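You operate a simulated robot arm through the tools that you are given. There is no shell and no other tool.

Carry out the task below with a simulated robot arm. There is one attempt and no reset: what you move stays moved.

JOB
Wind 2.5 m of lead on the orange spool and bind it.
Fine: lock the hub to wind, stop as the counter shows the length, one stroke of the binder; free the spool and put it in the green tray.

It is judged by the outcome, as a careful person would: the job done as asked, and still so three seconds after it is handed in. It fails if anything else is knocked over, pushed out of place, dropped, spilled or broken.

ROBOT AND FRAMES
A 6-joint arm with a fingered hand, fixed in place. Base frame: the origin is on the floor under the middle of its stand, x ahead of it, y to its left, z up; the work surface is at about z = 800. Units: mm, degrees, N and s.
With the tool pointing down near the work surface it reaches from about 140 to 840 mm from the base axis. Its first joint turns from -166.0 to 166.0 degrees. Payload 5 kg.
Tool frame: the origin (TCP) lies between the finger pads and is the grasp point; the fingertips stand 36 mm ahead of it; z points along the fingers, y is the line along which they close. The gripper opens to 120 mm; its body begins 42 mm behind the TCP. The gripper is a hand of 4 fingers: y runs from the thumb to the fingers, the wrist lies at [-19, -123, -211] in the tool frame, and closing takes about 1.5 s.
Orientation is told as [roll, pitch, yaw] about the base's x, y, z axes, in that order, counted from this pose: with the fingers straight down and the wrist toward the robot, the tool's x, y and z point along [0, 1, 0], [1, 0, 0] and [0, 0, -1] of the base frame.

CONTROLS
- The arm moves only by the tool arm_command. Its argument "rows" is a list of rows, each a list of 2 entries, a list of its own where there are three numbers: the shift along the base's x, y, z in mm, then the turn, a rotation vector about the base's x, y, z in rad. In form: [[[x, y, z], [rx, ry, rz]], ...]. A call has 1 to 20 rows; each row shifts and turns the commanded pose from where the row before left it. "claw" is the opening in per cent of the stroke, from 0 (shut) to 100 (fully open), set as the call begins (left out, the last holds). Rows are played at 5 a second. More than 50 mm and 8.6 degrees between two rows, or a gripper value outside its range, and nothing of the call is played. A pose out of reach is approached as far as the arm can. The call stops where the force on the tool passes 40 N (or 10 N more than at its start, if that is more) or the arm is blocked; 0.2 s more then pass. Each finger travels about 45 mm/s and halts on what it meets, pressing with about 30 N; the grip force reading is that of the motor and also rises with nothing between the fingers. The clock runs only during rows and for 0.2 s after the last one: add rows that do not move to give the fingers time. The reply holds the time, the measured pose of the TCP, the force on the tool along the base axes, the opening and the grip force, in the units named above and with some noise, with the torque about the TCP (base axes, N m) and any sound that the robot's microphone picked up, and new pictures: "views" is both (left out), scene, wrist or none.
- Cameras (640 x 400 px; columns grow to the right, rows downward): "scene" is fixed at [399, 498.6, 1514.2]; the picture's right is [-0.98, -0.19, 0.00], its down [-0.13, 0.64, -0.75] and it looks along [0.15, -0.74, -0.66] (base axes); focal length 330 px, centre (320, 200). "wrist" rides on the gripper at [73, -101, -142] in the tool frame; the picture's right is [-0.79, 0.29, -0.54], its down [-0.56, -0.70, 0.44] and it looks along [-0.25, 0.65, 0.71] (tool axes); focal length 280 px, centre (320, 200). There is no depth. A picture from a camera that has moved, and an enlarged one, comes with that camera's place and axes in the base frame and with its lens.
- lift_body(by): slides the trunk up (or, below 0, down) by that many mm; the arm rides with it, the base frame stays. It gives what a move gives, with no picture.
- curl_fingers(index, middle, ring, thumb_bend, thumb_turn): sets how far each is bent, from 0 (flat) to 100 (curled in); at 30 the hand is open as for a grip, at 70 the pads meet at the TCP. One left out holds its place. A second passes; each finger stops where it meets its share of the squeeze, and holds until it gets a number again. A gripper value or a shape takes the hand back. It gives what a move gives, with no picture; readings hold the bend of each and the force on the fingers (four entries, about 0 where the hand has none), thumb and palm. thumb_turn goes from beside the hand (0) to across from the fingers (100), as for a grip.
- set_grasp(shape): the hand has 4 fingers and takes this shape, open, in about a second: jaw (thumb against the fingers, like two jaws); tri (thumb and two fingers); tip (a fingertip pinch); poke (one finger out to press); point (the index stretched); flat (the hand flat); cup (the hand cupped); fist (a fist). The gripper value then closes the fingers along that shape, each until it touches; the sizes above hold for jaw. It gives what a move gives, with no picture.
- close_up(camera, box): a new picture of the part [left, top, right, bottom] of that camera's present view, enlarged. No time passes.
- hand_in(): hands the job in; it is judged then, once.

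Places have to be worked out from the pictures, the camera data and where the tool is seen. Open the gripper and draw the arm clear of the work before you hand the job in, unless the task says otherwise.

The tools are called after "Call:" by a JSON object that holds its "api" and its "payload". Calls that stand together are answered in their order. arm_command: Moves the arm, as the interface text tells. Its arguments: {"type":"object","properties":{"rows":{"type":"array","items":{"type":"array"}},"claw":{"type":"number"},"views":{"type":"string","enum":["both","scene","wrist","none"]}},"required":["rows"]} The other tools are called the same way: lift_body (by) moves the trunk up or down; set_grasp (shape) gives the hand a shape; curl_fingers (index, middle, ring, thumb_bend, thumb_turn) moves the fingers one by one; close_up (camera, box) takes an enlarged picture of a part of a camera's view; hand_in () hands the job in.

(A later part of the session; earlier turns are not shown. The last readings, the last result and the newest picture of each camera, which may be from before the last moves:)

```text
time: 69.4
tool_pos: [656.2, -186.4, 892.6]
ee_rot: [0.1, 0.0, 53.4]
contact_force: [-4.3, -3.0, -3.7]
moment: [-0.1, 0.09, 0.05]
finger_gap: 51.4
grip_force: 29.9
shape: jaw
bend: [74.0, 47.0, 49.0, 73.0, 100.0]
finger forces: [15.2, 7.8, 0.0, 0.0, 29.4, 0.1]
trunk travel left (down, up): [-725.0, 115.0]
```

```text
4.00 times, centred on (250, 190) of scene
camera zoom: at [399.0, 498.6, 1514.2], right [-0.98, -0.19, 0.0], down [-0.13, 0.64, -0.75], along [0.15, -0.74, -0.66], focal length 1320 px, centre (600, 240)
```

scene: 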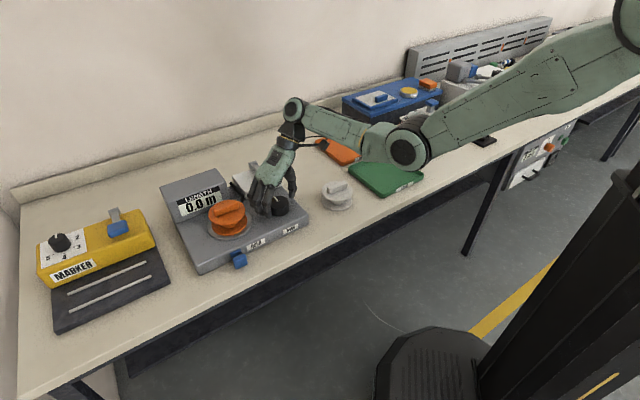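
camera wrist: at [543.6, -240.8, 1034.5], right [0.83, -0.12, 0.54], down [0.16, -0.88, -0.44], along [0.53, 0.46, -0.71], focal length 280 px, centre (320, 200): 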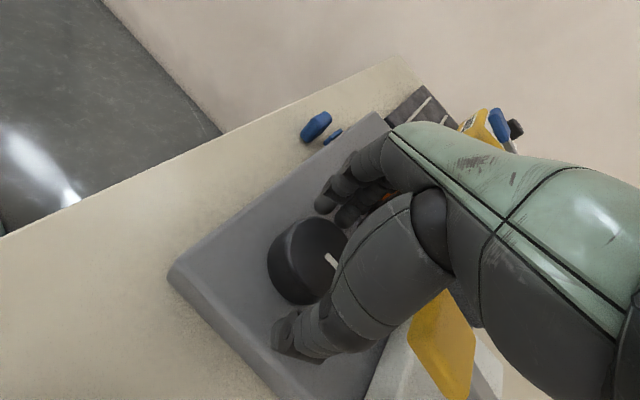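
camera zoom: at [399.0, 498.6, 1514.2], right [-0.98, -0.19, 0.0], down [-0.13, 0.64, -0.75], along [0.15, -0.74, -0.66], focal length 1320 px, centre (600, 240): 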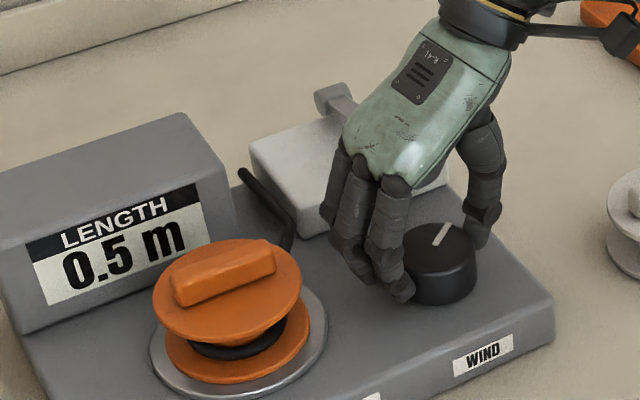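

It stays at 0.5 m over 0.4 s. I wait another second without moving to tell time-driven from angle-driven winding.

Call:
{"api": "arm_command", "payload": {"rows": [[[0, 0, 0], [0, 0, 0]], [[0, 0, 0], [0, 0, 0]], [[0, 0, 0], [0, 0, 0]], [[0, 0, 0], [0, 0, 0]]], "views": "none"}}

Call:
{"api": "close_up", "payload": {"camera": "scene", "box": [180, 140, 320, 240]}}

```text
time: 70.4
tool_pos: [656.7, -185.3, 892.9]
ee_rot: [0.1, 0.0, 53.4]
contact_force: [-5.6, -4.0, -6.3]
moment: [-0.11, 0.16, 0.0]
finger_gap: 51.0
grip_force: 30.0
shape: jaw
bend: [74.0, 47.0, 49.0, 73.0, 100.0]
finger forces: [15.1, 7.6, 0.1, 0.0, 29.8, 0.0]
trunk travel left (down, up): [-725.0, 115.0]
```

```text
4.00 times, centred on (250, 190) of scene
camera zoom: at [399.0, 498.6, 1514.2], right [-0.98, -0.19, 0.0], down [-0.13, 0.64, -0.75], along [0.15, -0.74, -0.66], focal length 1320 px, centre (600, 240)
```

zoom: 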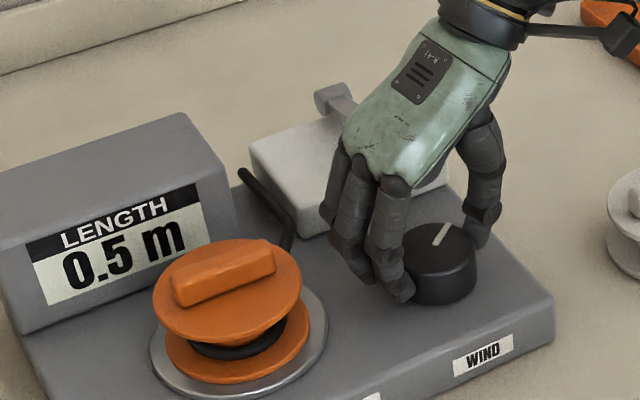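

The length follows the knob angle in 0.5 m steps (first step at about 45–50°). I continue clockwise in monitored increments.

Call:
{"api": "arm_command", "payload": {"rows": [[[0, 0, 0], [0, 0, -0.07]], [[0, 0, 0], [0, 0, -0.07]], [[0, 0, 0], [0, 0, -0.07]], [[0, 0, 0], [0, 0, -0.07]]], "views": "none"}}

Call:
{"api": "close_up", "payload": {"camera": "scene", "box": [180, 140, 320, 240]}}

```text
time: 71.4
tool_pos: [655.7, -185.4, 893.9]
ee_rot: [0.1, 0.0, 37.3]
contact_force: [-6.4, -1.0, -6.1]
moment: [-0.02, 0.2, 0.06]
finger_gap: 51.0
grip_force: 30.1
shape: jaw
bend: [74.0, 48.0, 49.0, 73.0, 100.0]
finger forces: [15.3, 7.4, 0.1, 0.0, 29.8, 0.0]
trunk travel left (down, up): [-725.0, 115.0]
```

```text
4.00 times, centred on (250, 190) of scene
camera zoom: at [399.0, 498.6, 1514.2], right [-0.98, -0.19, 0.0], down [-0.13, 0.64, -0.75], along [0.15, -0.74, -0.66], focal length 1320 px, centre (600, 240)
```

zoom: 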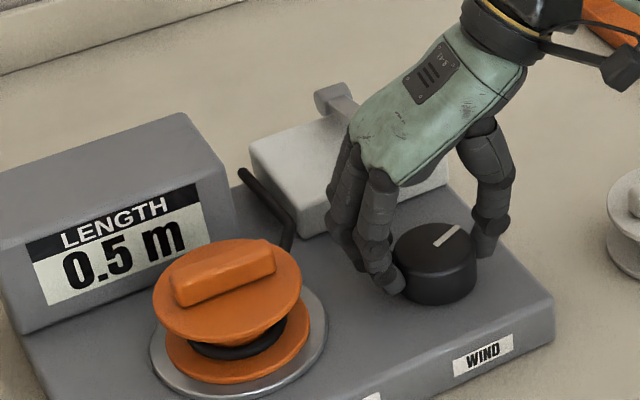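

Knob ≈ 67°, still 0.5 m. Another 15° to yaw ≈ 22.

Call:
{"api": "arm_command", "payload": {"rows": [[[0, 0, 0], [0, 0, -0.07]], [[0, 0, 0], [0, 0, -0.07]], [[0, 0, 0], [0, 0, -0.07]], [[0, 0, 0], [0, 0, -0.06]]], "views": "none"}}

Call:
{"api": "close_up", "payload": {"camera": "scene", "box": [180, 140, 320, 240]}}

```text
time: 72.4
tool_pos: [655.8, -185.6, 893.7]
ee_rot: [0.0, 0.1, 21.9]
contact_force: [-7.5, -0.1, -4.3]
moment: [0.02, 0.17, 0.03]
finger_gap: 50.8
grip_force: 30.0
shape: jaw
bend: [74.0, 48.0, 49.0, 73.0, 100.0]
finger forces: [15.4, 7.4, 0.0, 0.1, 30.2, 0.0]
trunk travel left (down, up): [-725.0, 115.0]
```

```text
4.00 times, centred on (250, 190) of scene
camera zoom: at [399.0, 498.6, 1514.2], right [-0.98, -0.19, 0.0], down [-0.13, 0.64, -0.75], along [0.15, -0.74, -0.66], focal length 1320 px, centre (600, 240)
```

zoom: 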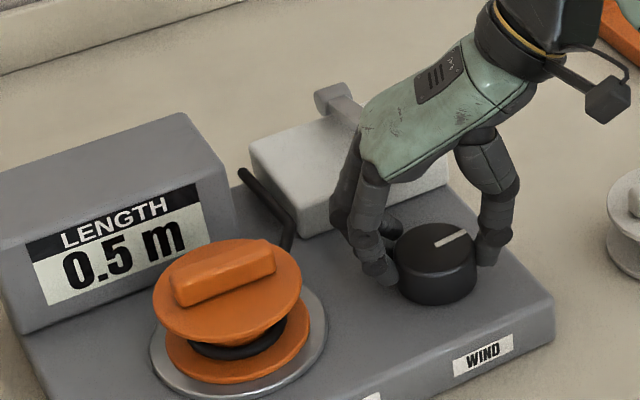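

Knob ≈ 82°, still 0.5 m. I release, swing back to yaw 62 and regrip.

Call:
{"api": "arm_command", "payload": {"rows": [[[0, 0, 0], [0, 0, 0]], [[0, 0, 0], [0, 0, 0]], [[0, 0, 0], [0, 0, 0]]], "claw": 66, "views": "none"}}

Call:
{"api": "arm_command", "payload": {"rows": [[[0, 0, 0], [0, 0, 0.1]], [[0, 0, 0], [0, 0, 0.12]], [[0, 0, 0], [0, 0, 0.12]], [[0, 0, 0], [0, 0, 0.12]], [[0, 0, 0], [0, 0, 0.12]], [[0, 0, 0], [0, 0, 0.12]], [[0, 0, 0], [0, 0, 0]]], "views": "none"}}

Call:
{"api": "arm_command", "payload": {"rows": [[[0, 0, 0], [0, 0, 0]], [[0, 0, 0], [0, 0, 0]], [[0, 0, 0], [0, 0, 0]], [[0, 0, 0], [0, 0, 0]]], "claw": 20, "views": "none"}}

Call:
{"api": "close_up", "payload": {"camera": "scene", "box": [180, 140, 320, 240]}}

```text
time: 73.2
tool_pos: [656.2, -185.7, 893.8]
ee_rot: [0.0, 0.1, 21.9]
contact_force: [-0.3, -0.8, -0.9]
moment: [-0.01, -0.03, -0.01]
finger_gap: 78.7
grip_force: 0.1
shape: jaw
bend: [27.0, 39.0, 36.0, 62.0, 100.0]
finger forces: [0.0, 0.0, 0.0, 0.0, 0.1, 0.0]
trunk travel left (down, up): [-725.0, 115.0]
```

```text
time: 74.8
tool_pos: [655.1, -185.8, 892.7]
ee_rot: [0.0, 0.0, 62.2]
contact_force: [-0.9, 0.1, -0.3]
moment: [0.02, 0.02, -0.02]
finger_gap: 79.0
grip_force: 0.0
shape: jaw
bend: [27.0, 39.0, 36.0, 62.0, 100.0]
finger forces: [0.0, 0.0, 0.0, 0.1, 0.1, 0.0]
trunk travel left (down, up): [-725.0, 115.0]
```

```text
time: 75.8
tool_pos: [655.6, -186.5, 892.2]
ee_rot: [0.0, 0.0, 62.0]
contact_force: [-1.5, -1.7, -1.2]
moment: [0.03, 0.02, 0.01]
finger_gap: 51.6
grip_force: 30.3
shape: jaw
bend: [74.0, 47.0, 49.0, 73.0, 100.0]
finger forces: [15.4, 9.0, 0.0, 0.1, 25.9, 0.1]
trunk travel left (down, up): [-725.0, 115.0]
```

```text
4.00 times, centred on (250, 190) of scene
camera zoom: at [399.0, 498.6, 1514.2], right [-0.98, -0.19, 0.0], down [-0.13, 0.64, -0.75], along [0.15, -0.74, -0.66], focal length 1320 px, centre (600, 240)
```

zoom: 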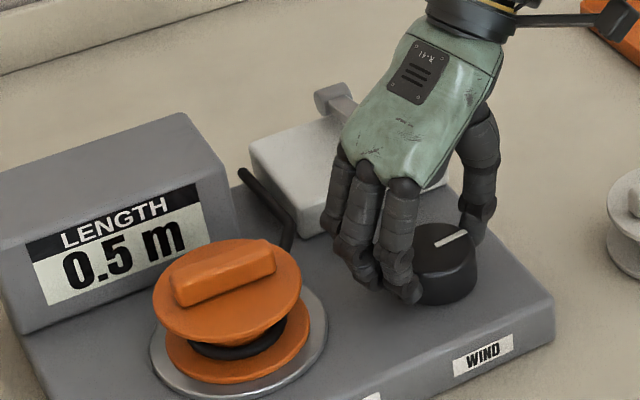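

Regripped at ~82°. Turn clockwise ~12° and read the counter.

Call:
{"api": "arm_command", "payload": {"rows": [[[0, 0, 0], [0, 0, -0.07]], [[0, 0, 0], [0, 0, -0.07]], [[0, 0, 0], [0, 0, -0.07]]], "views": "none"}}

Call:
{"api": "close_up", "payload": {"camera": "scene", "box": [180, 140, 320, 240]}}

```text
time: 76.6
tool_pos: [654.6, -186.5, 891.6]
ee_rot: [0.1, 0.1, 49.8]
contact_force: [-5.8, -0.5, -1.0]
moment: [0.06, 0.07, 0.06]
finger_gap: 52.1
grip_force: 29.9
shape: jaw
bend: [74.0, 47.0, 49.0, 73.0, 100.0]
finger forces: [15.5, 8.6, 0.1, 0.1, 27.4, 0.0]
trunk travel left (down, up): [-725.0, 115.0]
```

```text
4.00 times, centred on (250, 190) of scene
camera zoom: at [399.0, 498.6, 1514.2], right [-0.98, -0.19, 0.0], down [-0.13, 0.64, -0.75], along [0.15, -0.74, -0.66], focal length 1320 px, centre (600, 240)
```

zoom: 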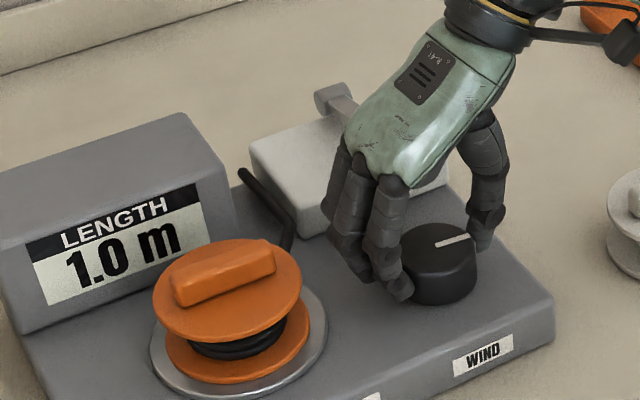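

1.0 m at ~94°, so one step per ~45°; 2.5 m should come at about 225°. I continue to yaw 22 (knob ≈ 122°).

Call:
{"api": "arm_command", "payload": {"rows": [[[0, 0, 0], [0, 0, -0.07]], [[0, 0, 0], [0, 0, -0.07]], [[0, 0, 0], [0, 0, -0.07]], [[0, 0, 0], [0, 0, -0.07]], [[0, 0, 0], [0, 0, -0.07]], [[0, 0, 0], [0, 0, -0.07]], [[0, 0, 0], [0, 0, -0.065]], [[0, 0, 0], [0, 0, 0]]], "views": "none"}}

Call:
{"api": "close_up", "payload": {"camera": "scene", "box": [180, 140, 320, 240]}}

```text
time: 78.4
tool_pos: [655.7, -185.2, 893.8]
ee_rot: [0.0, 0.1, 22.2]
contact_force: [-6.4, 3.8, -4.8]
moment: [0.13, 0.15, 0.07]
finger_gap: 51.7
grip_force: 29.7
shape: jaw
bend: [74.0, 47.0, 49.0, 73.0, 100.0]
finger forces: [15.9, 8.2, 0.0, 0.1, 28.7, 0.0]
trunk travel left (down, up): [-725.0, 115.0]
```

```text
4.00 times, centred on (250, 190) of scene
camera zoom: at [399.0, 498.6, 1514.2], right [-0.98, -0.19, 0.0], down [-0.13, 0.64, -0.75], along [0.15, -0.74, -0.66], focal length 1320 px, centre (600, 240)
```

zoom: 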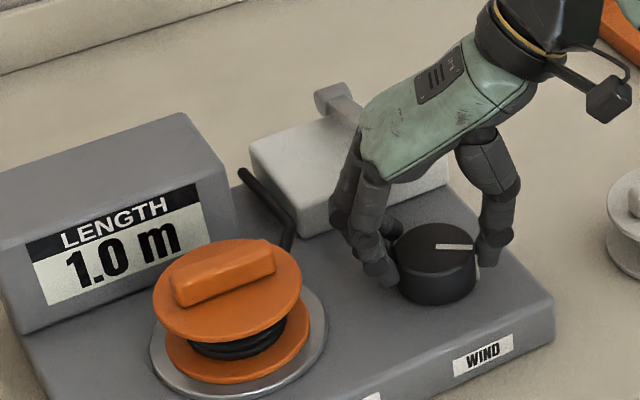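

Knob ≈ 122°, 1.0 m. Release, swing back, regrip.

Call:
{"api": "arm_command", "payload": {"rows": [[[0, 0, 0], [0, 0, 0]], [[0, 0, 0], [0, 0, 0]], [[0, 0, 0], [0, 0, 0]]], "claw": 66, "views": "none"}}

Call:
{"api": "arm_command", "payload": {"rows": [[[0, 0, 0], [0, 0, 0.1]], [[0, 0, 0], [0, 0, 0.12]], [[0, 0, 0], [0, 0, 0.12]], [[0, 0, 0], [0, 0, 0.12]], [[0, 0, 0], [0, 0, 0.12]], [[0, 0, 0], [0, 0, 0.12]], [[0, 0, 0], [0, 0, 0]]], "views": "none"}}

Call:
{"api": "arm_command", "payload": {"rows": [[[0, 0, 0], [0, 0, 0]], [[0, 0, 0], [0, 0, 0]], [[0, 0, 0], [0, 0, 0]], [[0, 0, 0], [0, 0, 0]]], "claw": 20, "views": "none"}}

Call:
{"api": "arm_command", "payload": {"rows": [[[0, 0, 0], [0, 0, -0.07]], [[0, 0, 0], [0, 0, -0.07]], [[0, 0, 0], [0, 0, -0.07]], [[0, 0, 0], [0, 0, -0.07]], [[0, 0, 0], [0, 0, -0.07]]], "views": "none"}}

Call:
{"api": "close_up", "payload": {"camera": "scene", "box": [180, 140, 320, 240]}}

```text
time: 79.2
tool_pos: [655.7, -185.6, 893.4]
ee_rot: [-0.1, 0.0, 22.2]
contact_force: [0.2, -0.6, -0.6]
moment: [0.02, -0.02, 0.02]
finger_gap: 78.5
grip_force: 0.1
shape: jaw
bend: [27.0, 39.0, 36.0, 62.0, 100.0]
finger forces: [0.0, 0.1, 0.0, 0.1, 0.1, 0.1]
trunk travel left (down, up): [-725.0, 115.0]
```

```text
time: 80.8
tool_pos: [655.9, -185.9, 892.9]
ee_rot: [-0.1, 0.0, 62.4]
contact_force: [0.5, 0.4, 0.2]
moment: [-0.01, 0.03, 0.02]
finger_gap: 78.6
grip_force: 0.0
shape: jaw
bend: [27.0, 39.0, 36.0, 62.0, 100.0]
finger forces: [0.0, 0.0, 0.1, 0.1, 0.0, 0.0]
trunk travel left (down, up): [-725.0, 115.0]
```

```text
time: 81.8
tool_pos: [657.2, -186.5, 892.0]
ee_rot: [0.0, 0.0, 62.3]
contact_force: [-1.0, -1.6, -1.2]
moment: [0.03, 0.03, 0.04]
finger_gap: 51.3
grip_force: 30.3
shape: jaw
bend: [74.0, 47.0, 49.0, 73.0, 100.0]
finger forces: [15.0, 8.4, 0.0, 0.0, 26.5, 0.0]
trunk travel left (down, up): [-725.0, 115.0]
```

```text
time: 83.0
tool_pos: [656.1, -185.5, 893.1]
ee_rot: [0.1, 0.0, 42.1]
contact_force: [-5.3, -2.4, -4.8]
moment: [-0.03, 0.13, 0.11]
finger_gap: 51.0
grip_force: 29.7
shape: jaw
bend: [74.0, 48.0, 49.0, 73.0, 100.0]
finger forces: [15.0, 7.8, 0.0, 0.0, 28.7, 0.0]
trunk travel left (down, up): [-725.0, 115.0]
```

```text
4.00 times, centred on (250, 190) of scene
camera zoom: at [399.0, 498.6, 1514.2], right [-0.98, -0.19, 0.0], down [-0.13, 0.64, -0.75], along [0.15, -0.74, -0.66], focal length 1320 px, centre (600, 240)
```

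zoom: 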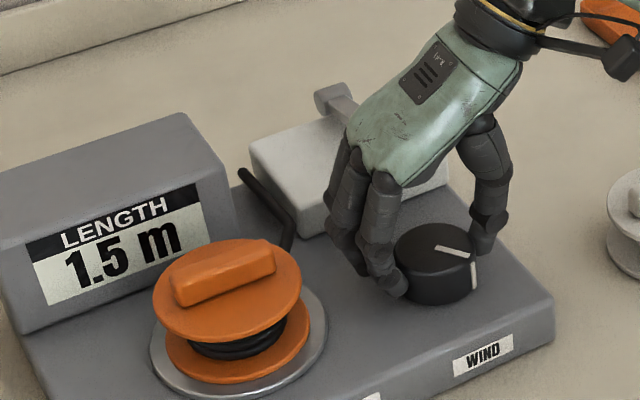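

1.5 m at ~142°, as predicted. I finish this stroke to yaw 22 (knob ≈ 162°), then regrip.

Call:
{"api": "arm_command", "payload": {"rows": [[[0, 0, 0], [0, 0, -0.07]], [[0, 0, 0], [0, 0, -0.07]], [[0, 0, 0], [0, 0, -0.07]], [[0, 0, 0], [0, 0, -0.07]], [[0, 0, 0], [0, 0, -0.06]], [[0, 0, 0], [0, 0, 0]]], "views": "none"}}

Call:
{"api": "arm_command", "payload": {"rows": [[[0, 0, 0], [0, 0, 0]], [[0, 0, 0], [0, 0, 0]], [[0, 0, 0], [0, 0, 0]]], "claw": 66, "views": "none"}}

Call:
{"api": "close_up", "payload": {"camera": "scene", "box": [180, 140, 320, 240]}}

Call:
{"api": "arm_command", "payload": {"rows": [[[0, 0, 0], [0, 0, 0.1]], [[0, 0, 0], [0, 0, 0.12]], [[0, 0, 0], [0, 0, 0.12]], [[0, 0, 0], [0, 0, 0.12]], [[0, 0, 0], [0, 0, 0.12]], [[0, 0, 0], [0, 0, 0.12]], [[0, 0, 0], [0, 0, 0]]], "views": "none"}}

Call:
{"api": "arm_command", "payload": {"rows": [[[0, 0, 0], [0, 0, 0]], [[0, 0, 0], [0, 0, 0]], [[0, 0, 0], [0, 0, 0]], [[0, 0, 0], [0, 0, 0]]], "claw": 20, "views": "none"}}

Call:
{"api": "close_up", "payload": {"camera": "scene", "box": [180, 140, 320, 240]}}

```text
time: 84.4
tool_pos: [655.9, -185.5, 891.4]
ee_rot: [0.0, 0.1, 22.8]
contact_force: [-6.1, 3.5, -5.2]
moment: [0.09, 0.09, 0.05]
finger_gap: 51.3
grip_force: 29.8
shape: jaw
bend: [74.0, 48.0, 49.0, 73.0, 100.0]
finger forces: [16.2, 7.5, 0.1, 0.0, 27.6, 0.0]
trunk travel left (down, up): [-725.0, 115.0]
```

```text
time: 85.2
tool_pos: [655.7, -187.9, 892.5]
ee_rot: [-0.1, 0.0, 22.7]
contact_force: [0.3, -0.8, 0.1]
moment: [-0.01, 0.01, -0.02]
finger_gap: 78.7
grip_force: 0.1
shape: jaw
bend: [27.0, 39.0, 36.0, 62.0, 100.0]
finger forces: [0.0, 0.1, 0.0, 0.0, 0.0, 0.0]
trunk travel left (down, up): [-725.0, 115.0]
```

```text
4.00 times, centred on (250, 190) of scene
camera zoom: at [399.0, 498.6, 1514.2], right [-0.98, -0.19, 0.0], down [-0.13, 0.64, -0.75], along [0.15, -0.74, -0.66], focal length 1320 px, centre (600, 240)
```

zoom: 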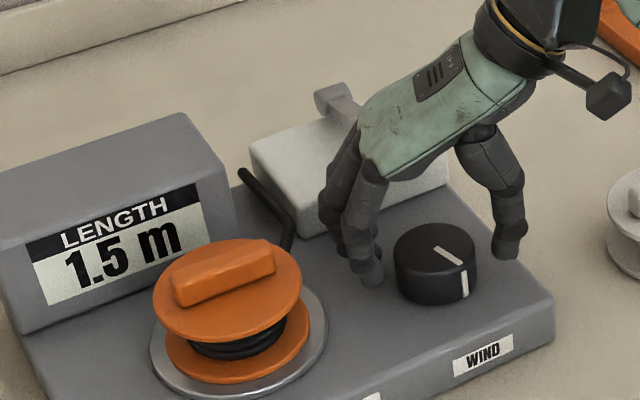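

```text
time: 86.8
tool_pos: [655.2, -185.9, 893.6]
ee_rot: [0.1, 0.0, 62.9]
contact_force: [0.5, -0.5, 0.5]
moment: [0.01, -0.01, -0.01]
finger_gap: 78.9
grip_force: 0.1
shape: jaw
bend: [27.0, 39.0, 36.0, 62.0, 100.0]
finger forces: [0.1, 0.0, 0.1, 0.1, 0.0, 0.0]
trunk travel left (down, up): [-725.0, 115.0]
```

```text
time: 87.8
tool_pos: [654.3, -187.0, 892.5]
ee_rot: [0.0, 0.1, 62.9]
contact_force: [-0.6, -1.7, -2.2]
moment: [-0.03, -0.03, 0.04]
finger_gap: 52.0
grip_force: 30.3
shape: jaw
bend: [74.0, 47.0, 49.0, 73.0, 100.0]
finger forces: [15.7, 8.9, 0.0, 0.1, 26.0, 0.0]
trunk travel left (down, up): [-725.0, 115.0]
```

```text
4.00 times, centred on (250, 190) of scene
camera zoom: at [399.0, 498.6, 1514.2], right [-0.98, -0.19, 0.0], down [-0.13, 0.64, -0.75], along [0.15, -0.74, -0.66], focal length 1320 px, centre (600, 240)
```

zoom: 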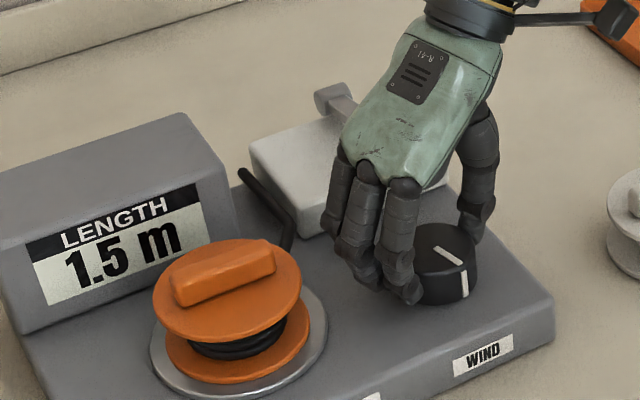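

Regripped at ~161°. I turn ~23° clockwise (to ≈184°) and check for 2.0 m.

Call:
{"api": "arm_command", "payload": {"rows": [[[0, 0, 0], [0, 0, -0.07]], [[0, 0, 0], [0, 0, -0.07]], [[0, 0, 0], [0, 0, -0.07]], [[0, 0, 0], [0, 0, -0.07]], [[0, 0, 0], [0, 0, -0.07]], [[0, 0, 0], [0, 0, -0.05]]], "views": "none"}}

Call:
{"api": "close_up", "payload": {"camera": "scene", "box": [180, 140, 320, 240]}}

```text
time: 89.2
tool_pos: [655.2, -185.3, 892.8]
ee_rot: [0.0, 0.0, 40.0]
contact_force: [-4.7, 1.0, -1.6]
moment: [0.08, 0.11, 0.07]
finger_gap: 51.9
grip_force: 29.4
shape: jaw
bend: [74.0, 47.0, 49.0, 73.0, 100.0]
finger forces: [15.7, 8.2, 0.0, 0.0, 26.6, 0.0]
trunk travel left (down, up): [-725.0, 115.0]
```

```text
4.00 times, centred on (250, 190) of scene
camera zoom: at [399.0, 498.6, 1514.2], right [-0.98, -0.19, 0.0], down [-0.13, 0.64, -0.75], along [0.15, -0.74, -0.66], focal length 1320 px, centre (600, 240)
```

zoom: 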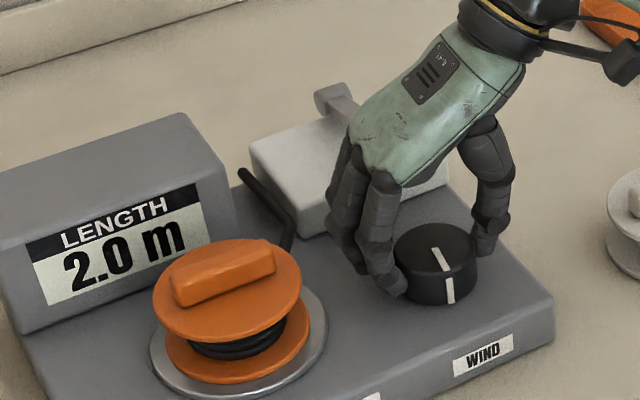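

2.0 m at ~184°. I finish to yaw ≈ 23 (knob ≈ 201°), then regrip once more for the last step.

Call:
{"api": "arm_command", "payload": {"rows": [[[0, 0, 0], [0, 0, -0.07]], [[0, 0, 0], [0, 0, -0.07]], [[0, 0, 0], [0, 0, -0.07]], [[0, 0, 0], [0, 0, -0.07]], [[0, 0, 0], [0, 0, 0]]], "views": "none"}}

Call:
{"api": "arm_command", "payload": {"rows": [[[0, 0, 0], [0, 0, 0]], [[0, 0, 0], [0, 0, 0]], [[0, 0, 0], [0, 0, 0]]], "claw": 66, "views": "none"}}

Call:
{"api": "close_up", "payload": {"camera": "scene", "box": [180, 140, 320, 240]}}

Call:
{"api": "arm_command", "payload": {"rows": [[[0, 0, 0], [0, 0, 0.1]], [[0, 0, 0], [0, 0, 0.12]], [[0, 0, 0], [0, 0, 0.12]], [[0, 0, 0], [0, 0, 0.12]], [[0, 0, 0], [0, 0, 0.12]], [[0, 0, 0], [0, 0, 0.1]], [[0, 0, 0], [0, 0, 0]]], "views": "none"}}

Call:
{"api": "arm_command", "payload": {"rows": [[[0, 0, 0], [0, 0, 0]], [[0, 0, 0], [0, 0, 0]], [[0, 0, 0], [0, 0, 0]], [[0, 0, 0], [0, 0, 0]]], "claw": 20, "views": "none"}}

Call:
{"api": "close_up", "payload": {"camera": "scene", "box": [180, 140, 320, 240]}}

```text
time: 90.4
tool_pos: [655.6, -184.8, 891.9]
ee_rot: [0.0, 0.0, 23.9]
contact_force: [-5.5, 1.5, -3.7]
moment: [0.07, 0.14, 0.06]
finger_gap: 51.5
grip_force: 29.8
shape: jaw
bend: [74.0, 47.0, 49.0, 73.0, 100.0]
finger forces: [15.7, 8.0, 0.1, 0.0, 27.6, 0.0]
trunk travel left (down, up): [-725.0, 115.0]
```

```text
time: 91.2
tool_pos: [655.8, -185.2, 893.4]
ee_rot: [-0.2, 0.0, 24.0]
contact_force: [0.0, 0.1, -0.5]
moment: [-0.02, 0.0, 0.0]
finger_gap: 78.8
grip_force: 0.0
shape: jaw
bend: [27.0, 39.0, 36.0, 62.0, 100.0]
finger forces: [0.1, 0.0, 0.1, 0.0, 0.1, 0.0]
trunk travel left (down, up): [-725.0, 115.0]
```

```text
4.00 times, centred on (250, 190) of scene
camera zoom: at [399.0, 498.6, 1514.2], right [-0.98, -0.19, 0.0], down [-0.13, 0.64, -0.75], along [0.15, -0.74, -0.66], focal length 1320 px, centre (600, 240)
```

zoom: 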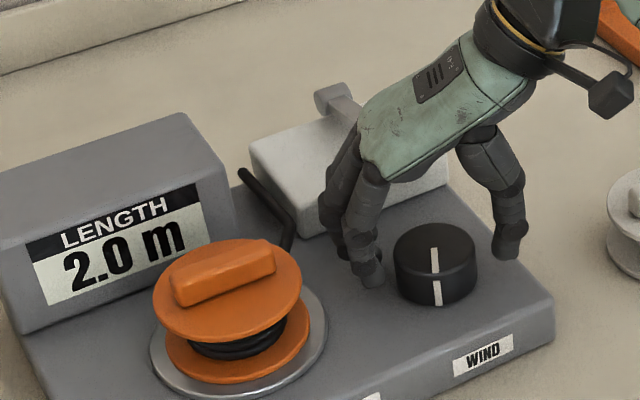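

```text
time: 92.8
tool_pos: [655.4, -185.7, 893.7]
ee_rot: [0.0, 0.0, 63.0]
contact_force: [-0.5, 0.1, 0.1]
moment: [0.01, -0.03, -0.03]
finger_gap: 79.0
grip_force: 0.1
shape: jaw
bend: [27.0, 39.0, 36.0, 62.0, 100.0]
finger forces: [0.0, 0.0, 0.0, 0.0, 0.0, 0.0]
trunk travel left (down, up): [-725.0, 115.0]
```

```text
time: 93.8
tool_pos: [654.6, -186.0, 892.5]
ee_rot: [0.1, 0.0, 62.9]
contact_force: [0.2, -1.7, -0.8]
moment: [-0.03, -0.01, 0.02]
finger_gap: 51.6
grip_force: 29.5
shape: jaw
bend: [74.0, 47.0, 49.0, 73.0, 100.0]
finger forces: [15.1, 8.4, 0.1, 0.0, 26.4, 0.0]
trunk travel left (down, up): [-725.0, 115.0]
```

```text
4.00 times, centred on (250, 190) of scene
camera zoom: at [399.0, 498.6, 1514.2], right [-0.98, -0.19, 0.0], down [-0.13, 0.64, -0.75], along [0.15, -0.74, -0.66], focal length 1320 px, centre (600, 240)
```

zoom: 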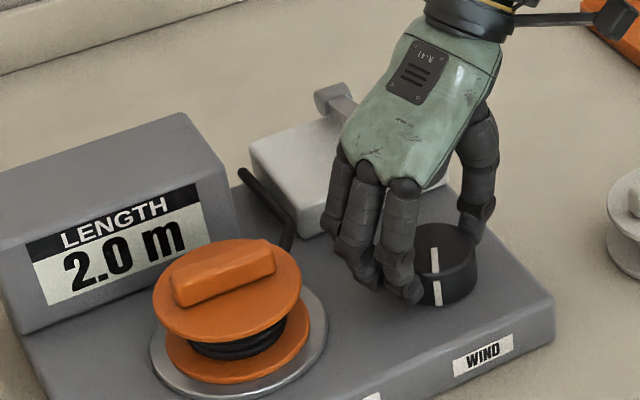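

Regripped at ~200°. I turn 20° and then approach 225° in small steps.

Call:
{"api": "arm_command", "payload": {"rows": [[[0, 0, 0], [0, 0, -0.07]], [[0, 0, 0], [0, 0, -0.07]], [[0, 0, 0], [0, 0, -0.07]], [[0, 0, 0], [0, 0, -0.07]], [[0, 0, 0], [0, 0, -0.07]]], "views": "none"}}

Call:
{"api": "close_up", "payload": {"camera": "scene", "box": [180, 140, 320, 240]}}

```text
time: 95.0
tool_pos: [655.0, -185.3, 893.0]
ee_rot: [0.0, 0.1, 43.0]
contact_force: [-5.0, 1.0, -3.1]
moment: [0.04, 0.13, 0.09]
finger_gap: 51.4
grip_force: 30.1
shape: jaw
bend: [74.0, 47.0, 49.0, 73.0, 100.0]
finger forces: [15.6, 7.4, 0.0, 0.1, 27.5, 0.0]
trunk travel left (down, up): [-725.0, 115.0]
```

```text
4.00 times, centred on (250, 190) of scene
camera zoom: at [399.0, 498.6, 1514.2], right [-0.98, -0.19, 0.0], down [-0.13, 0.64, -0.75], along [0.15, -0.74, -0.66], focal length 1320 px, centre (600, 240)
```

zoom: 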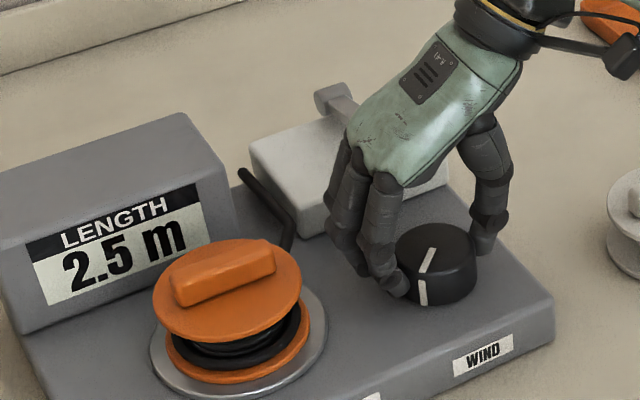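

The counter shows 2.5 m – stop. I open the hand carefully, then lift straight up off the knob.

Call:
{"api": "arm_command", "payload": {"rows": [[[0, 0, 0], [0, 0, 0]], [[0, 0, 0], [0, 0, 0]], [[0, 0, 0], [0, 0, 0]]], "claw": 68, "views": "none"}}

Call:
{"api": "arm_command", "payload": {"rows": [[[0, 0, 8], [0, 0, 0]], [[0, 0, 15], [0, 0, 0]], [[0, 0, 25], [0, 0, 0]], [[0, 0, 35], [0, 0, 0]], [[0, 0, 40], [0, 0, 0]], [[0, 0, 40], [0, 0, 0]], [[0, 0, 0], [0, 0, 0]]], "views": "both"}}

Call:
{"api": "close_up", "payload": {"camera": "scene", "box": [180, 140, 320, 240]}}

```text
time: 95.8
tool_pos: [657.2, -186.2, 893.1]
ee_rot: [-0.1, 0.0, 42.8]
contact_force: [-0.2, 0.1, -0.2]
moment: [-0.03, -0.02, -0.01]
finger_gap: 81.5
grip_force: 0.0
shape: jaw
bend: [27.0, 38.0, 35.0, 61.0, 100.0]
finger forces: [0.0, 0.1, 0.0, 0.0, 0.0, 0.0]
trunk travel left (down, up): [-725.0, 115.0]
```

```text
time: 97.4
tool_pos: [657.0, -186.4, 1056.2]
ee_rot: [0.0, 0.0, 43.0]
contact_force: [-0.5, 0.1, 0.7]
moment: [0.02, -0.01, -0.05]
finger_gap: 81.1
grip_force: 0.1
shape: jaw
bend: [27.0, 38.0, 35.0, 61.0, 100.0]
finger forces: [0.0, 0.0, 0.1, 0.0, 0.1, 0.0]
trunk travel left (down, up): [-725.0, 115.0]
camera wrist: at [532.9, -201.7, 1198.4], right [0.75, -0.38, 0.54], down [-0.13, -0.89, -0.44], along [0.65, 0.26, -0.71], focal length 280 px, centre (320, 200)
```

scene: 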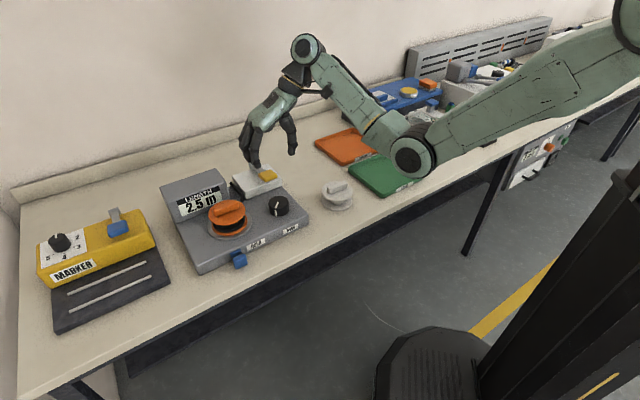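
wrist: 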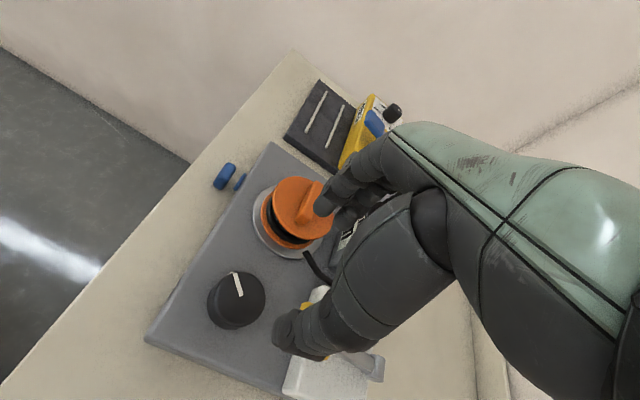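

```text
4.00 times, centred on (250, 190) of scene
camera zoom: at [399.0, 498.6, 1514.2], right [-0.98, -0.19, 0.0], down [-0.13, 0.64, -0.75], along [0.15, -0.74, -0.66], focal length 1320 px, centre (600, 240)
```

zoom: 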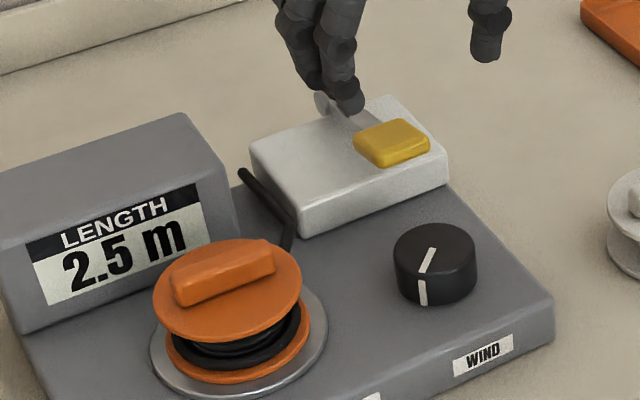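

The counter reads 2.5 m and stays. Next the binder: pad top ≈ (700,-247,925). I switch to the poke shape up here to see where the pressing fingertip sits.

Call:
{"api": "set_grasp", "payload": {"shape": "poke"}}

Call:
{"api": "close_up", "payload": {"camera": "scene", "box": [220, 80, 340, 200]}}

Call:
{"api": "close_up", "payload": {"camera": "wrist", "box": [200, 150, 480, 400]}}

```text
time: 98.3
tool_pos: [657.5, -186.8, 1056.7]
ee_rot: [0.0, 0.0, 42.9]
contact_force: [0.2, -0.3, -0.6]
moment: [-0.02, 0.0, 0.01]
finger_gap: 0.0
grip_force: 0.0
shape: poke
bend: [70.0, 70.0, 99.0, 100.0, 100.0]
finger forces: [0.1, 0.0, 0.0, 0.1, 0.0, 0.1]
trunk travel left (down, up): [-725.0, 115.0]
```

```text
3.33 times, centred on (280, 140) of scene
camera zoom: at [399.0, 498.6, 1514.2], right [-0.98, -0.19, 0.0], down [-0.13, 0.64, -0.75], along [0.15, -0.74, -0.66], focal length 1100 px, centre (453, 400)
```

zoom: 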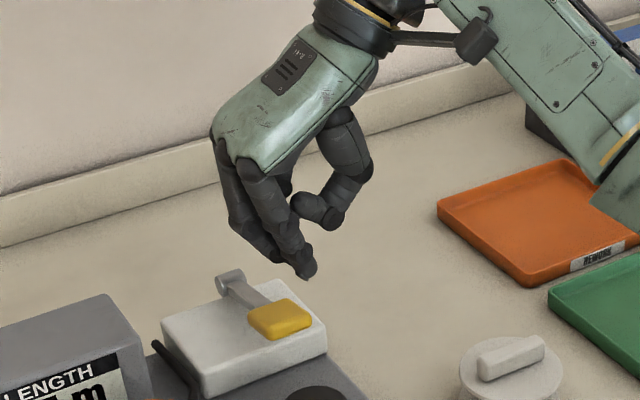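

```text
1.60 times, centred on (340, 275) of wrist
camera zoom: at [532.8, -201.7, 1198.0], right [0.75, -0.38, 0.54], down [-0.13, -0.89, -0.44], along [0.65, 0.26, -0.71], focal length 449 px, centre (288, 80)
```

zoom: 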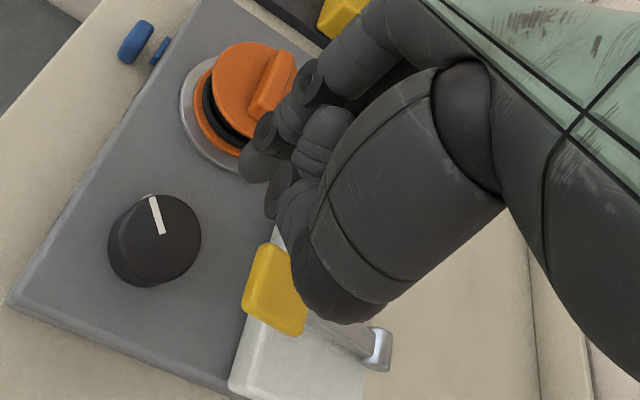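

In poke shape the index/middle tips sit on the TCP axis ~37 mm ahead. Pad centre measured again ≈ (699,-246); I move above it and come down to about 15 mm over the pad.

Call:
{"api": "arm_command", "payload": {"rows": [[[14, -20, 0], [0, 0, 0]], [[14, -20, 0], [0, 0, 0]], [[14, -19.5, 0], [0, 0, 0]], [[0, 0, -30], [0, 0, 0]], [[0, 0, -30], [0, 0, 0]], [[0, 0, -18], [0, 0, 0]], [[0, 0, 0], [0, 0, 0]]], "views": "both"}}

Call:
{"api": "close_up", "payload": {"camera": "scene", "box": [220, 110, 320, 210]}}

Call:
{"api": "close_up", "payload": {"camera": "wrist", "box": [200, 150, 480, 400]}}

```text
time: 99.9
tool_pos: [696.7, -244.7, 976.3]
ee_rot: [0.0, 0.1, 42.8]
contact_force: [-0.8, 0.6, -0.7]
moment: [0.01, 0.05, 0.0]
finger_gap: 0.0
grip_force: 0.1
shape: poke
bend: [70.0, 70.0, 99.0, 100.0, 100.0]
finger forces: [0.0, 0.1, 0.1, 0.0, 0.0, 0.0]
trunk travel left (down, up): [-725.0, 115.0]
camera wrist: at [573.6, -259.7, 1118.7], right [0.75, -0.38, 0.54], down [-0.13, -0.89, -0.44], along [0.65, 0.26, -0.71], focal length 280 px, centre (320, 200)
```

scene: 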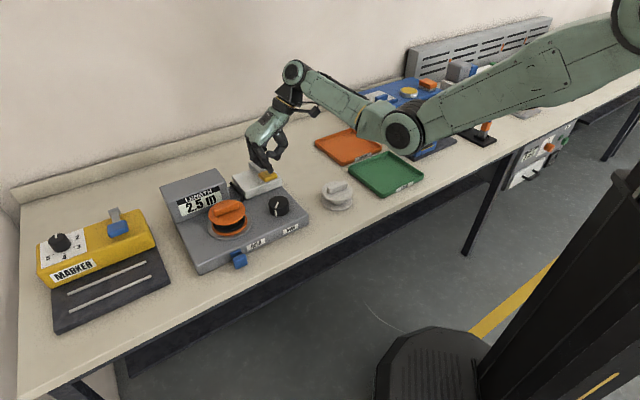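
wrist: 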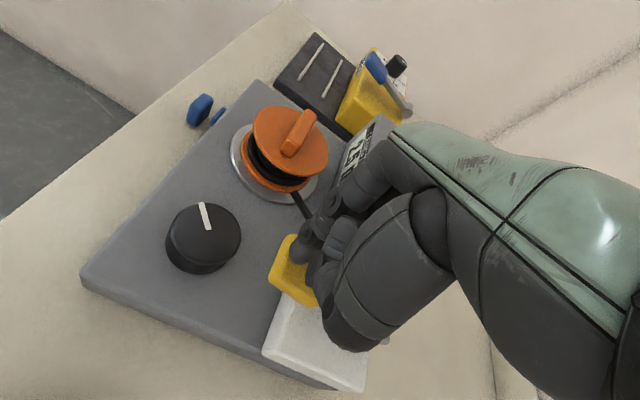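

```text
4.00 times, centred on (270, 160) of scene
camera zoom: at [399.0, 498.6, 1514.2], right [-0.98, -0.19, 0.0], down [-0.13, 0.64, -0.75], along [0.15, -0.74, -0.66], focal length 1320 px, centre (520, 360)
```

zoom: 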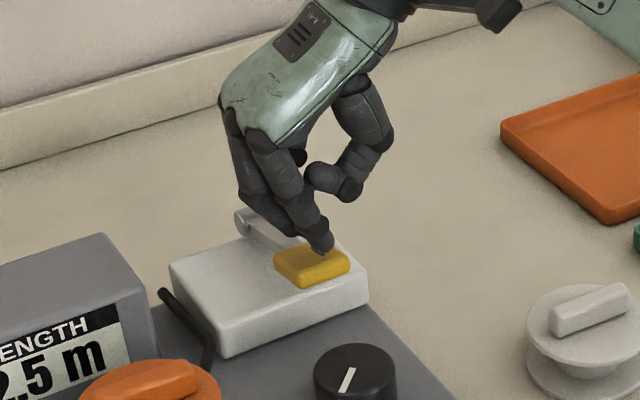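

```text
1.60 times, centred on (340, 275) of wrist
camera zoom: at [573.6, -259.7, 1118.7], right [0.75, -0.38, 0.54], down [-0.13, -0.89, -0.44], along [0.65, 0.26, -0.71], focal length 449 px, centre (288, 80)
```

zoom: 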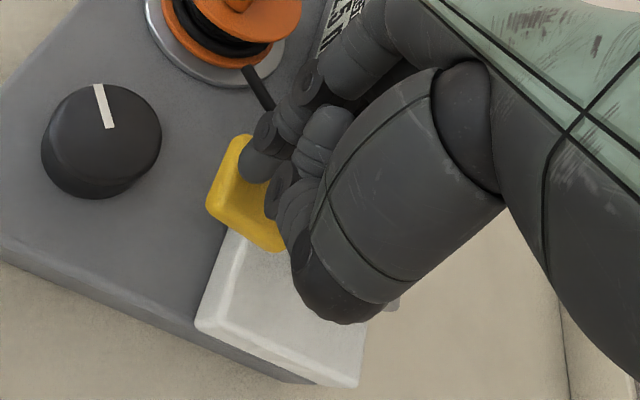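

The fingertips are centred over the pad, about 14 mm above. I press down slowly and watch force.

Call:
{"api": "arm_command", "payload": {"rows": [[[0, 0, -4], [0, 0, 0]], [[0, 0, -4], [0, 0, 0]], [[0, 0, -4], [0, 0, 0]], [[0, 0, -4], [0, 0, 0]], [[0, 0, -4], [0, 0, 0]]], "views": "none"}}

Call:
{"api": "close_up", "payload": {"camera": "scene", "box": [220, 110, 320, 210]}}

```text
time: 101.1
tool_pos: [697.5, -244.4, 957.4]
ee_rot: [0.0, 0.0, 42.9]
contact_force: [0.2, 0.4, 3.9]
moment: [0.05, 0.04, 0.01]
finger_gap: 0.1
grip_force: 0.1
shape: poke
bend: [70.0, 70.0, 99.0, 100.0, 100.0]
finger forces: [2.5, 0.0, 0.0, 0.0, 0.0, 0.0]
trunk travel left (down, up): [-725.0, 115.0]
```

```text
4.00 times, centred on (270, 160) of scene
camera zoom: at [399.0, 498.6, 1514.2], right [-0.98, -0.19, 0.0], down [-0.13, 0.64, -0.75], along [0.15, -0.74, -0.66], focal length 1320 px, centre (520, 360)
```

zoom: 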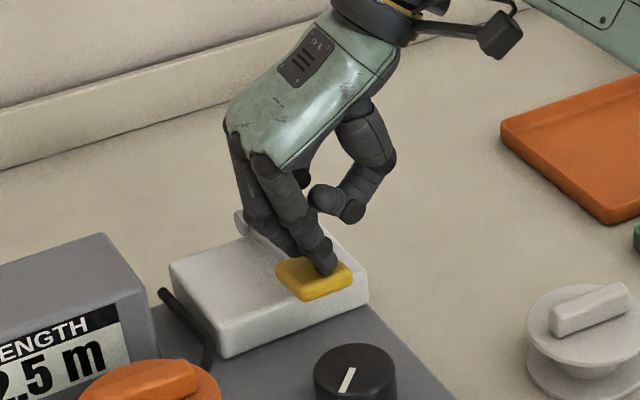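

The pad is going down (4 N). I continue the stroke.

Call:
{"api": "arm_command", "payload": {"rows": [[[0, 0, -4], [0, 0, 0]], [[0, 0, -4], [0, 0, 0]], [[0, 0, -4], [0, 0, 0]], [[0, 0, -4], [0, 0, 0]]], "views": "none"}}

Call:
{"api": "close_up", "payload": {"camera": "scene", "box": [220, 110, 320, 210]}}

```text
time: 102.1
tool_pos: [696.7, -246.3, 941.8]
ee_rot: [-0.1, -0.1, 42.9]
contact_force: [-0.3, 1.3, 5.9]
moment: [-0.05, -0.07, -0.01]
finger_gap: 0.0
grip_force: 0.0
shape: poke
bend: [70.0, 70.0, 99.0, 100.0, 100.0]
finger forces: [0.0, 5.6, 0.0, 0.0, 0.1, 0.0]
trunk travel left (down, up): [-725.0, 115.0]
```

```text
4.00 times, centred on (270, 160) of scene
camera zoom: at [399.0, 498.6, 1514.2], right [-0.98, -0.19, 0.0], down [-0.13, 0.64, -0.75], along [0.15, -0.74, -0.66], focal length 1320 px, centre (520, 360)
```

zoom: 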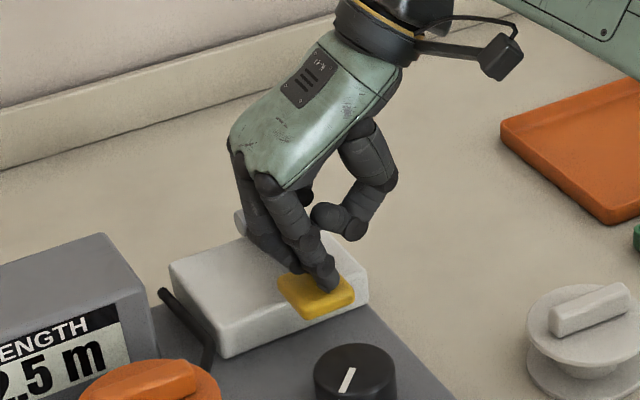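

Still moving at 6 N. Continue toward the bottom of the stroke.

Call:
{"api": "arm_command", "payload": {"rows": [[[0, 0, -3], [0, 0, 0]], [[0, 0, -3], [0, 0, 0]], [[0, 0, -3], [0, 0, 0]], [[0, 0, -3], [0, 0, 0]]], "views": "none"}}

Call:
{"api": "close_up", "payload": {"camera": "scene", "box": [180, 110, 320, 230]}}

```text
time: 103.1
tool_pos: [696.7, -244.1, 930.0]
ee_rot: [-0.1, 0.1, 42.8]
contact_force: [-0.3, 1.4, 6.9]
moment: [-0.06, -0.07, 0.02]
finger_gap: 0.4
grip_force: 0.1
shape: poke
bend: [70.0, 70.0, 99.0, 100.0, 100.0]
finger forces: [0.0, 7.4, 0.1, 0.0, 0.0, 0.0]
trunk travel left (down, up): [-725.0, 115.0]
```

```text
3.33 times, centred on (250, 170) of scene
camera zoom: at [399.0, 498.6, 1514.2], right [-0.98, -0.19, 0.0], down [-0.13, 0.64, -0.75], along [0.15, -0.74, -0.66], focal length 1100 px, centre (553, 300)
```

zoom: 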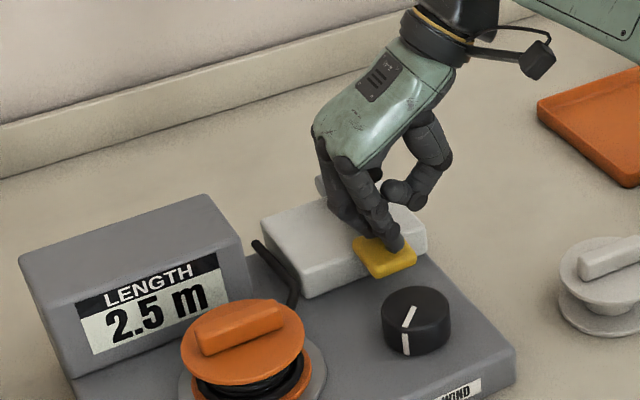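

The pad is passing the box's front edge. I zoom in to make sure the fingertip won't land on the box itself.

Call:
{"api": "close_up", "payload": {"camera": "scene", "box": [240, 150, 290, 200]}}

Call:
{"api": "close_up", "payload": {"camera": "wrist", "box": [240, 180, 400, 320]}}

```text
8.00 times, centred on (265, 175) of scene
camera zoom: at [399.0, 498.6, 1514.2], right [-0.98, -0.19, 0.0], down [-0.13, 0.64, -0.75], along [0.15, -0.74, -0.66], focal length 2639 px, centre (760, 400)
```

zoom: 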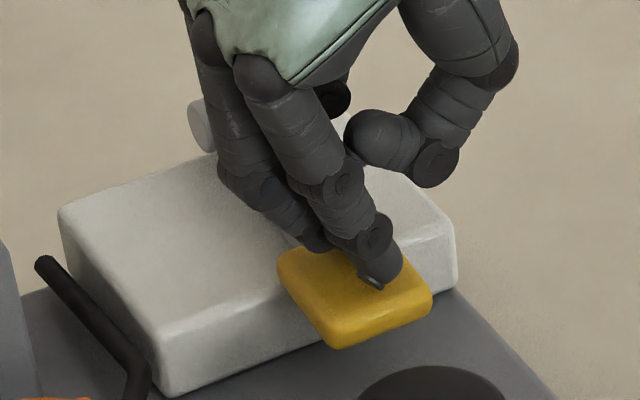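

```text
2.86 times, centred on (320, 250) of wrist
camera zoom: at [572.6, -260.2, 1073.0], right [0.75, -0.38, 0.54], down [-0.13, -0.89, -0.44], along [0.65, 0.26, -0.71], focal length 801 px, centre (320, 57)
```

zoom: 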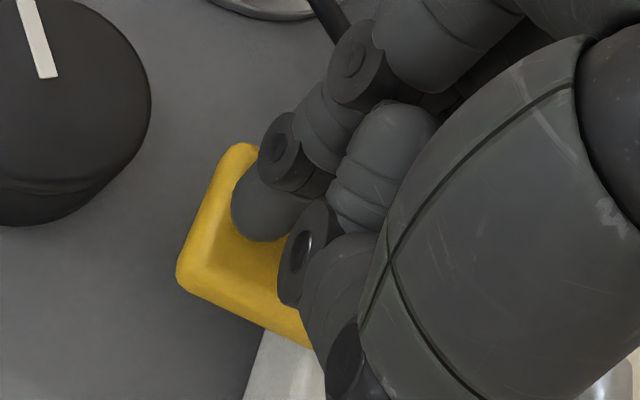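

The tip is on the pad but the middle finger is near the box edge; I slide ~7 mm toward the front while keeping the pressure, then continue down.

Call:
{"api": "arm_command", "payload": {"rows": [[[-2.4, 2.6, -0.5], [0, 0, 0]], [[-2.4, 2.6, -0.5], [0, 0, 0]], [[0, 0, -2], [0, 0, 0]], [[0, 0, -3], [0, 0, 0]]], "views": "none"}}

Call:
{"api": "close_up", "payload": {"camera": "scene", "box": [240, 150, 290, 200]}}

```text
time: 104.1
tool_pos: [692.2, -240.0, 924.2]
ee_rot: [0.0, 0.0, 43.0]
contact_force: [-1.4, 0.1, 7.1]
moment: [-0.09, -0.06, 0.0]
finger_gap: 0.1
grip_force: 0.1
shape: poke
bend: [70.0, 70.0, 99.0, 100.0, 100.0]
finger forces: [0.1, 7.5, 0.0, 0.0, 0.1, 0.0]
trunk travel left (down, up): [-725.0, 115.0]
```

```text
8.00 times, centred on (265, 175) of scene
camera zoom: at [399.0, 498.6, 1514.2], right [-0.98, -0.19, 0.0], down [-0.13, 0.64, -0.75], along [0.15, -0.74, -0.66], focal length 2639 px, centre (760, 400)
```

zoom: 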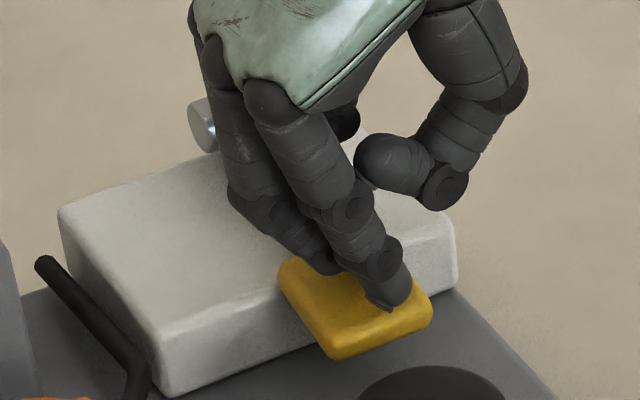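

The lever keeps going down at 7 N. Continue.

Call:
{"api": "arm_command", "payload": {"rows": [[[0, 0, -3], [0, 0, 0]], [[0, 0, -3], [0, 0, 0]], [[0, 0, -3], [0, 0, 0]]], "views": "none"}}

Call:
{"api": "close_up", "payload": {"camera": "scene", "box": [240, 150, 290, 200]}}

```text
time: 104.9
tool_pos: [694.2, -239.3, 919.4]
ee_rot: [-0.5, -0.2, 43.0]
contact_force: [-1.2, 3.0, 23.4]
moment: [-0.32, -0.18, 0.0]
finger_gap: 0.0
grip_force: 0.1
shape: poke
bend: [70.0, 70.0, 99.0, 100.0, 100.0]
finger forces: [0.0, 24.3, 0.1, 0.0, 0.1, 0.1]
trunk travel left (down, up): [-725.0, 115.0]
```

```text
8.00 times, centred on (265, 175) of scene
camera zoom: at [399.0, 498.6, 1514.2], right [-0.98, -0.19, 0.0], down [-0.13, 0.64, -0.75], along [0.15, -0.74, -0.66], focal length 2639 px, centre (760, 400)
```

zoom: 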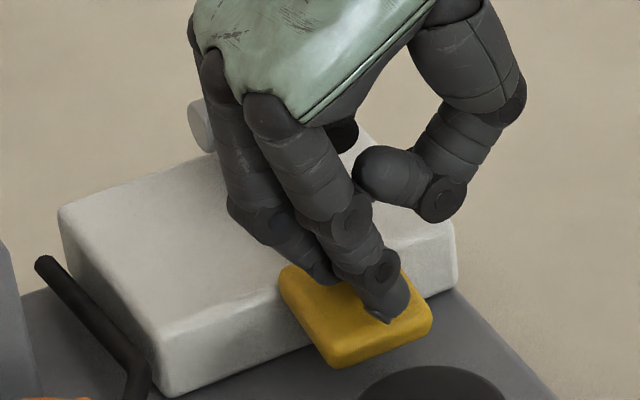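

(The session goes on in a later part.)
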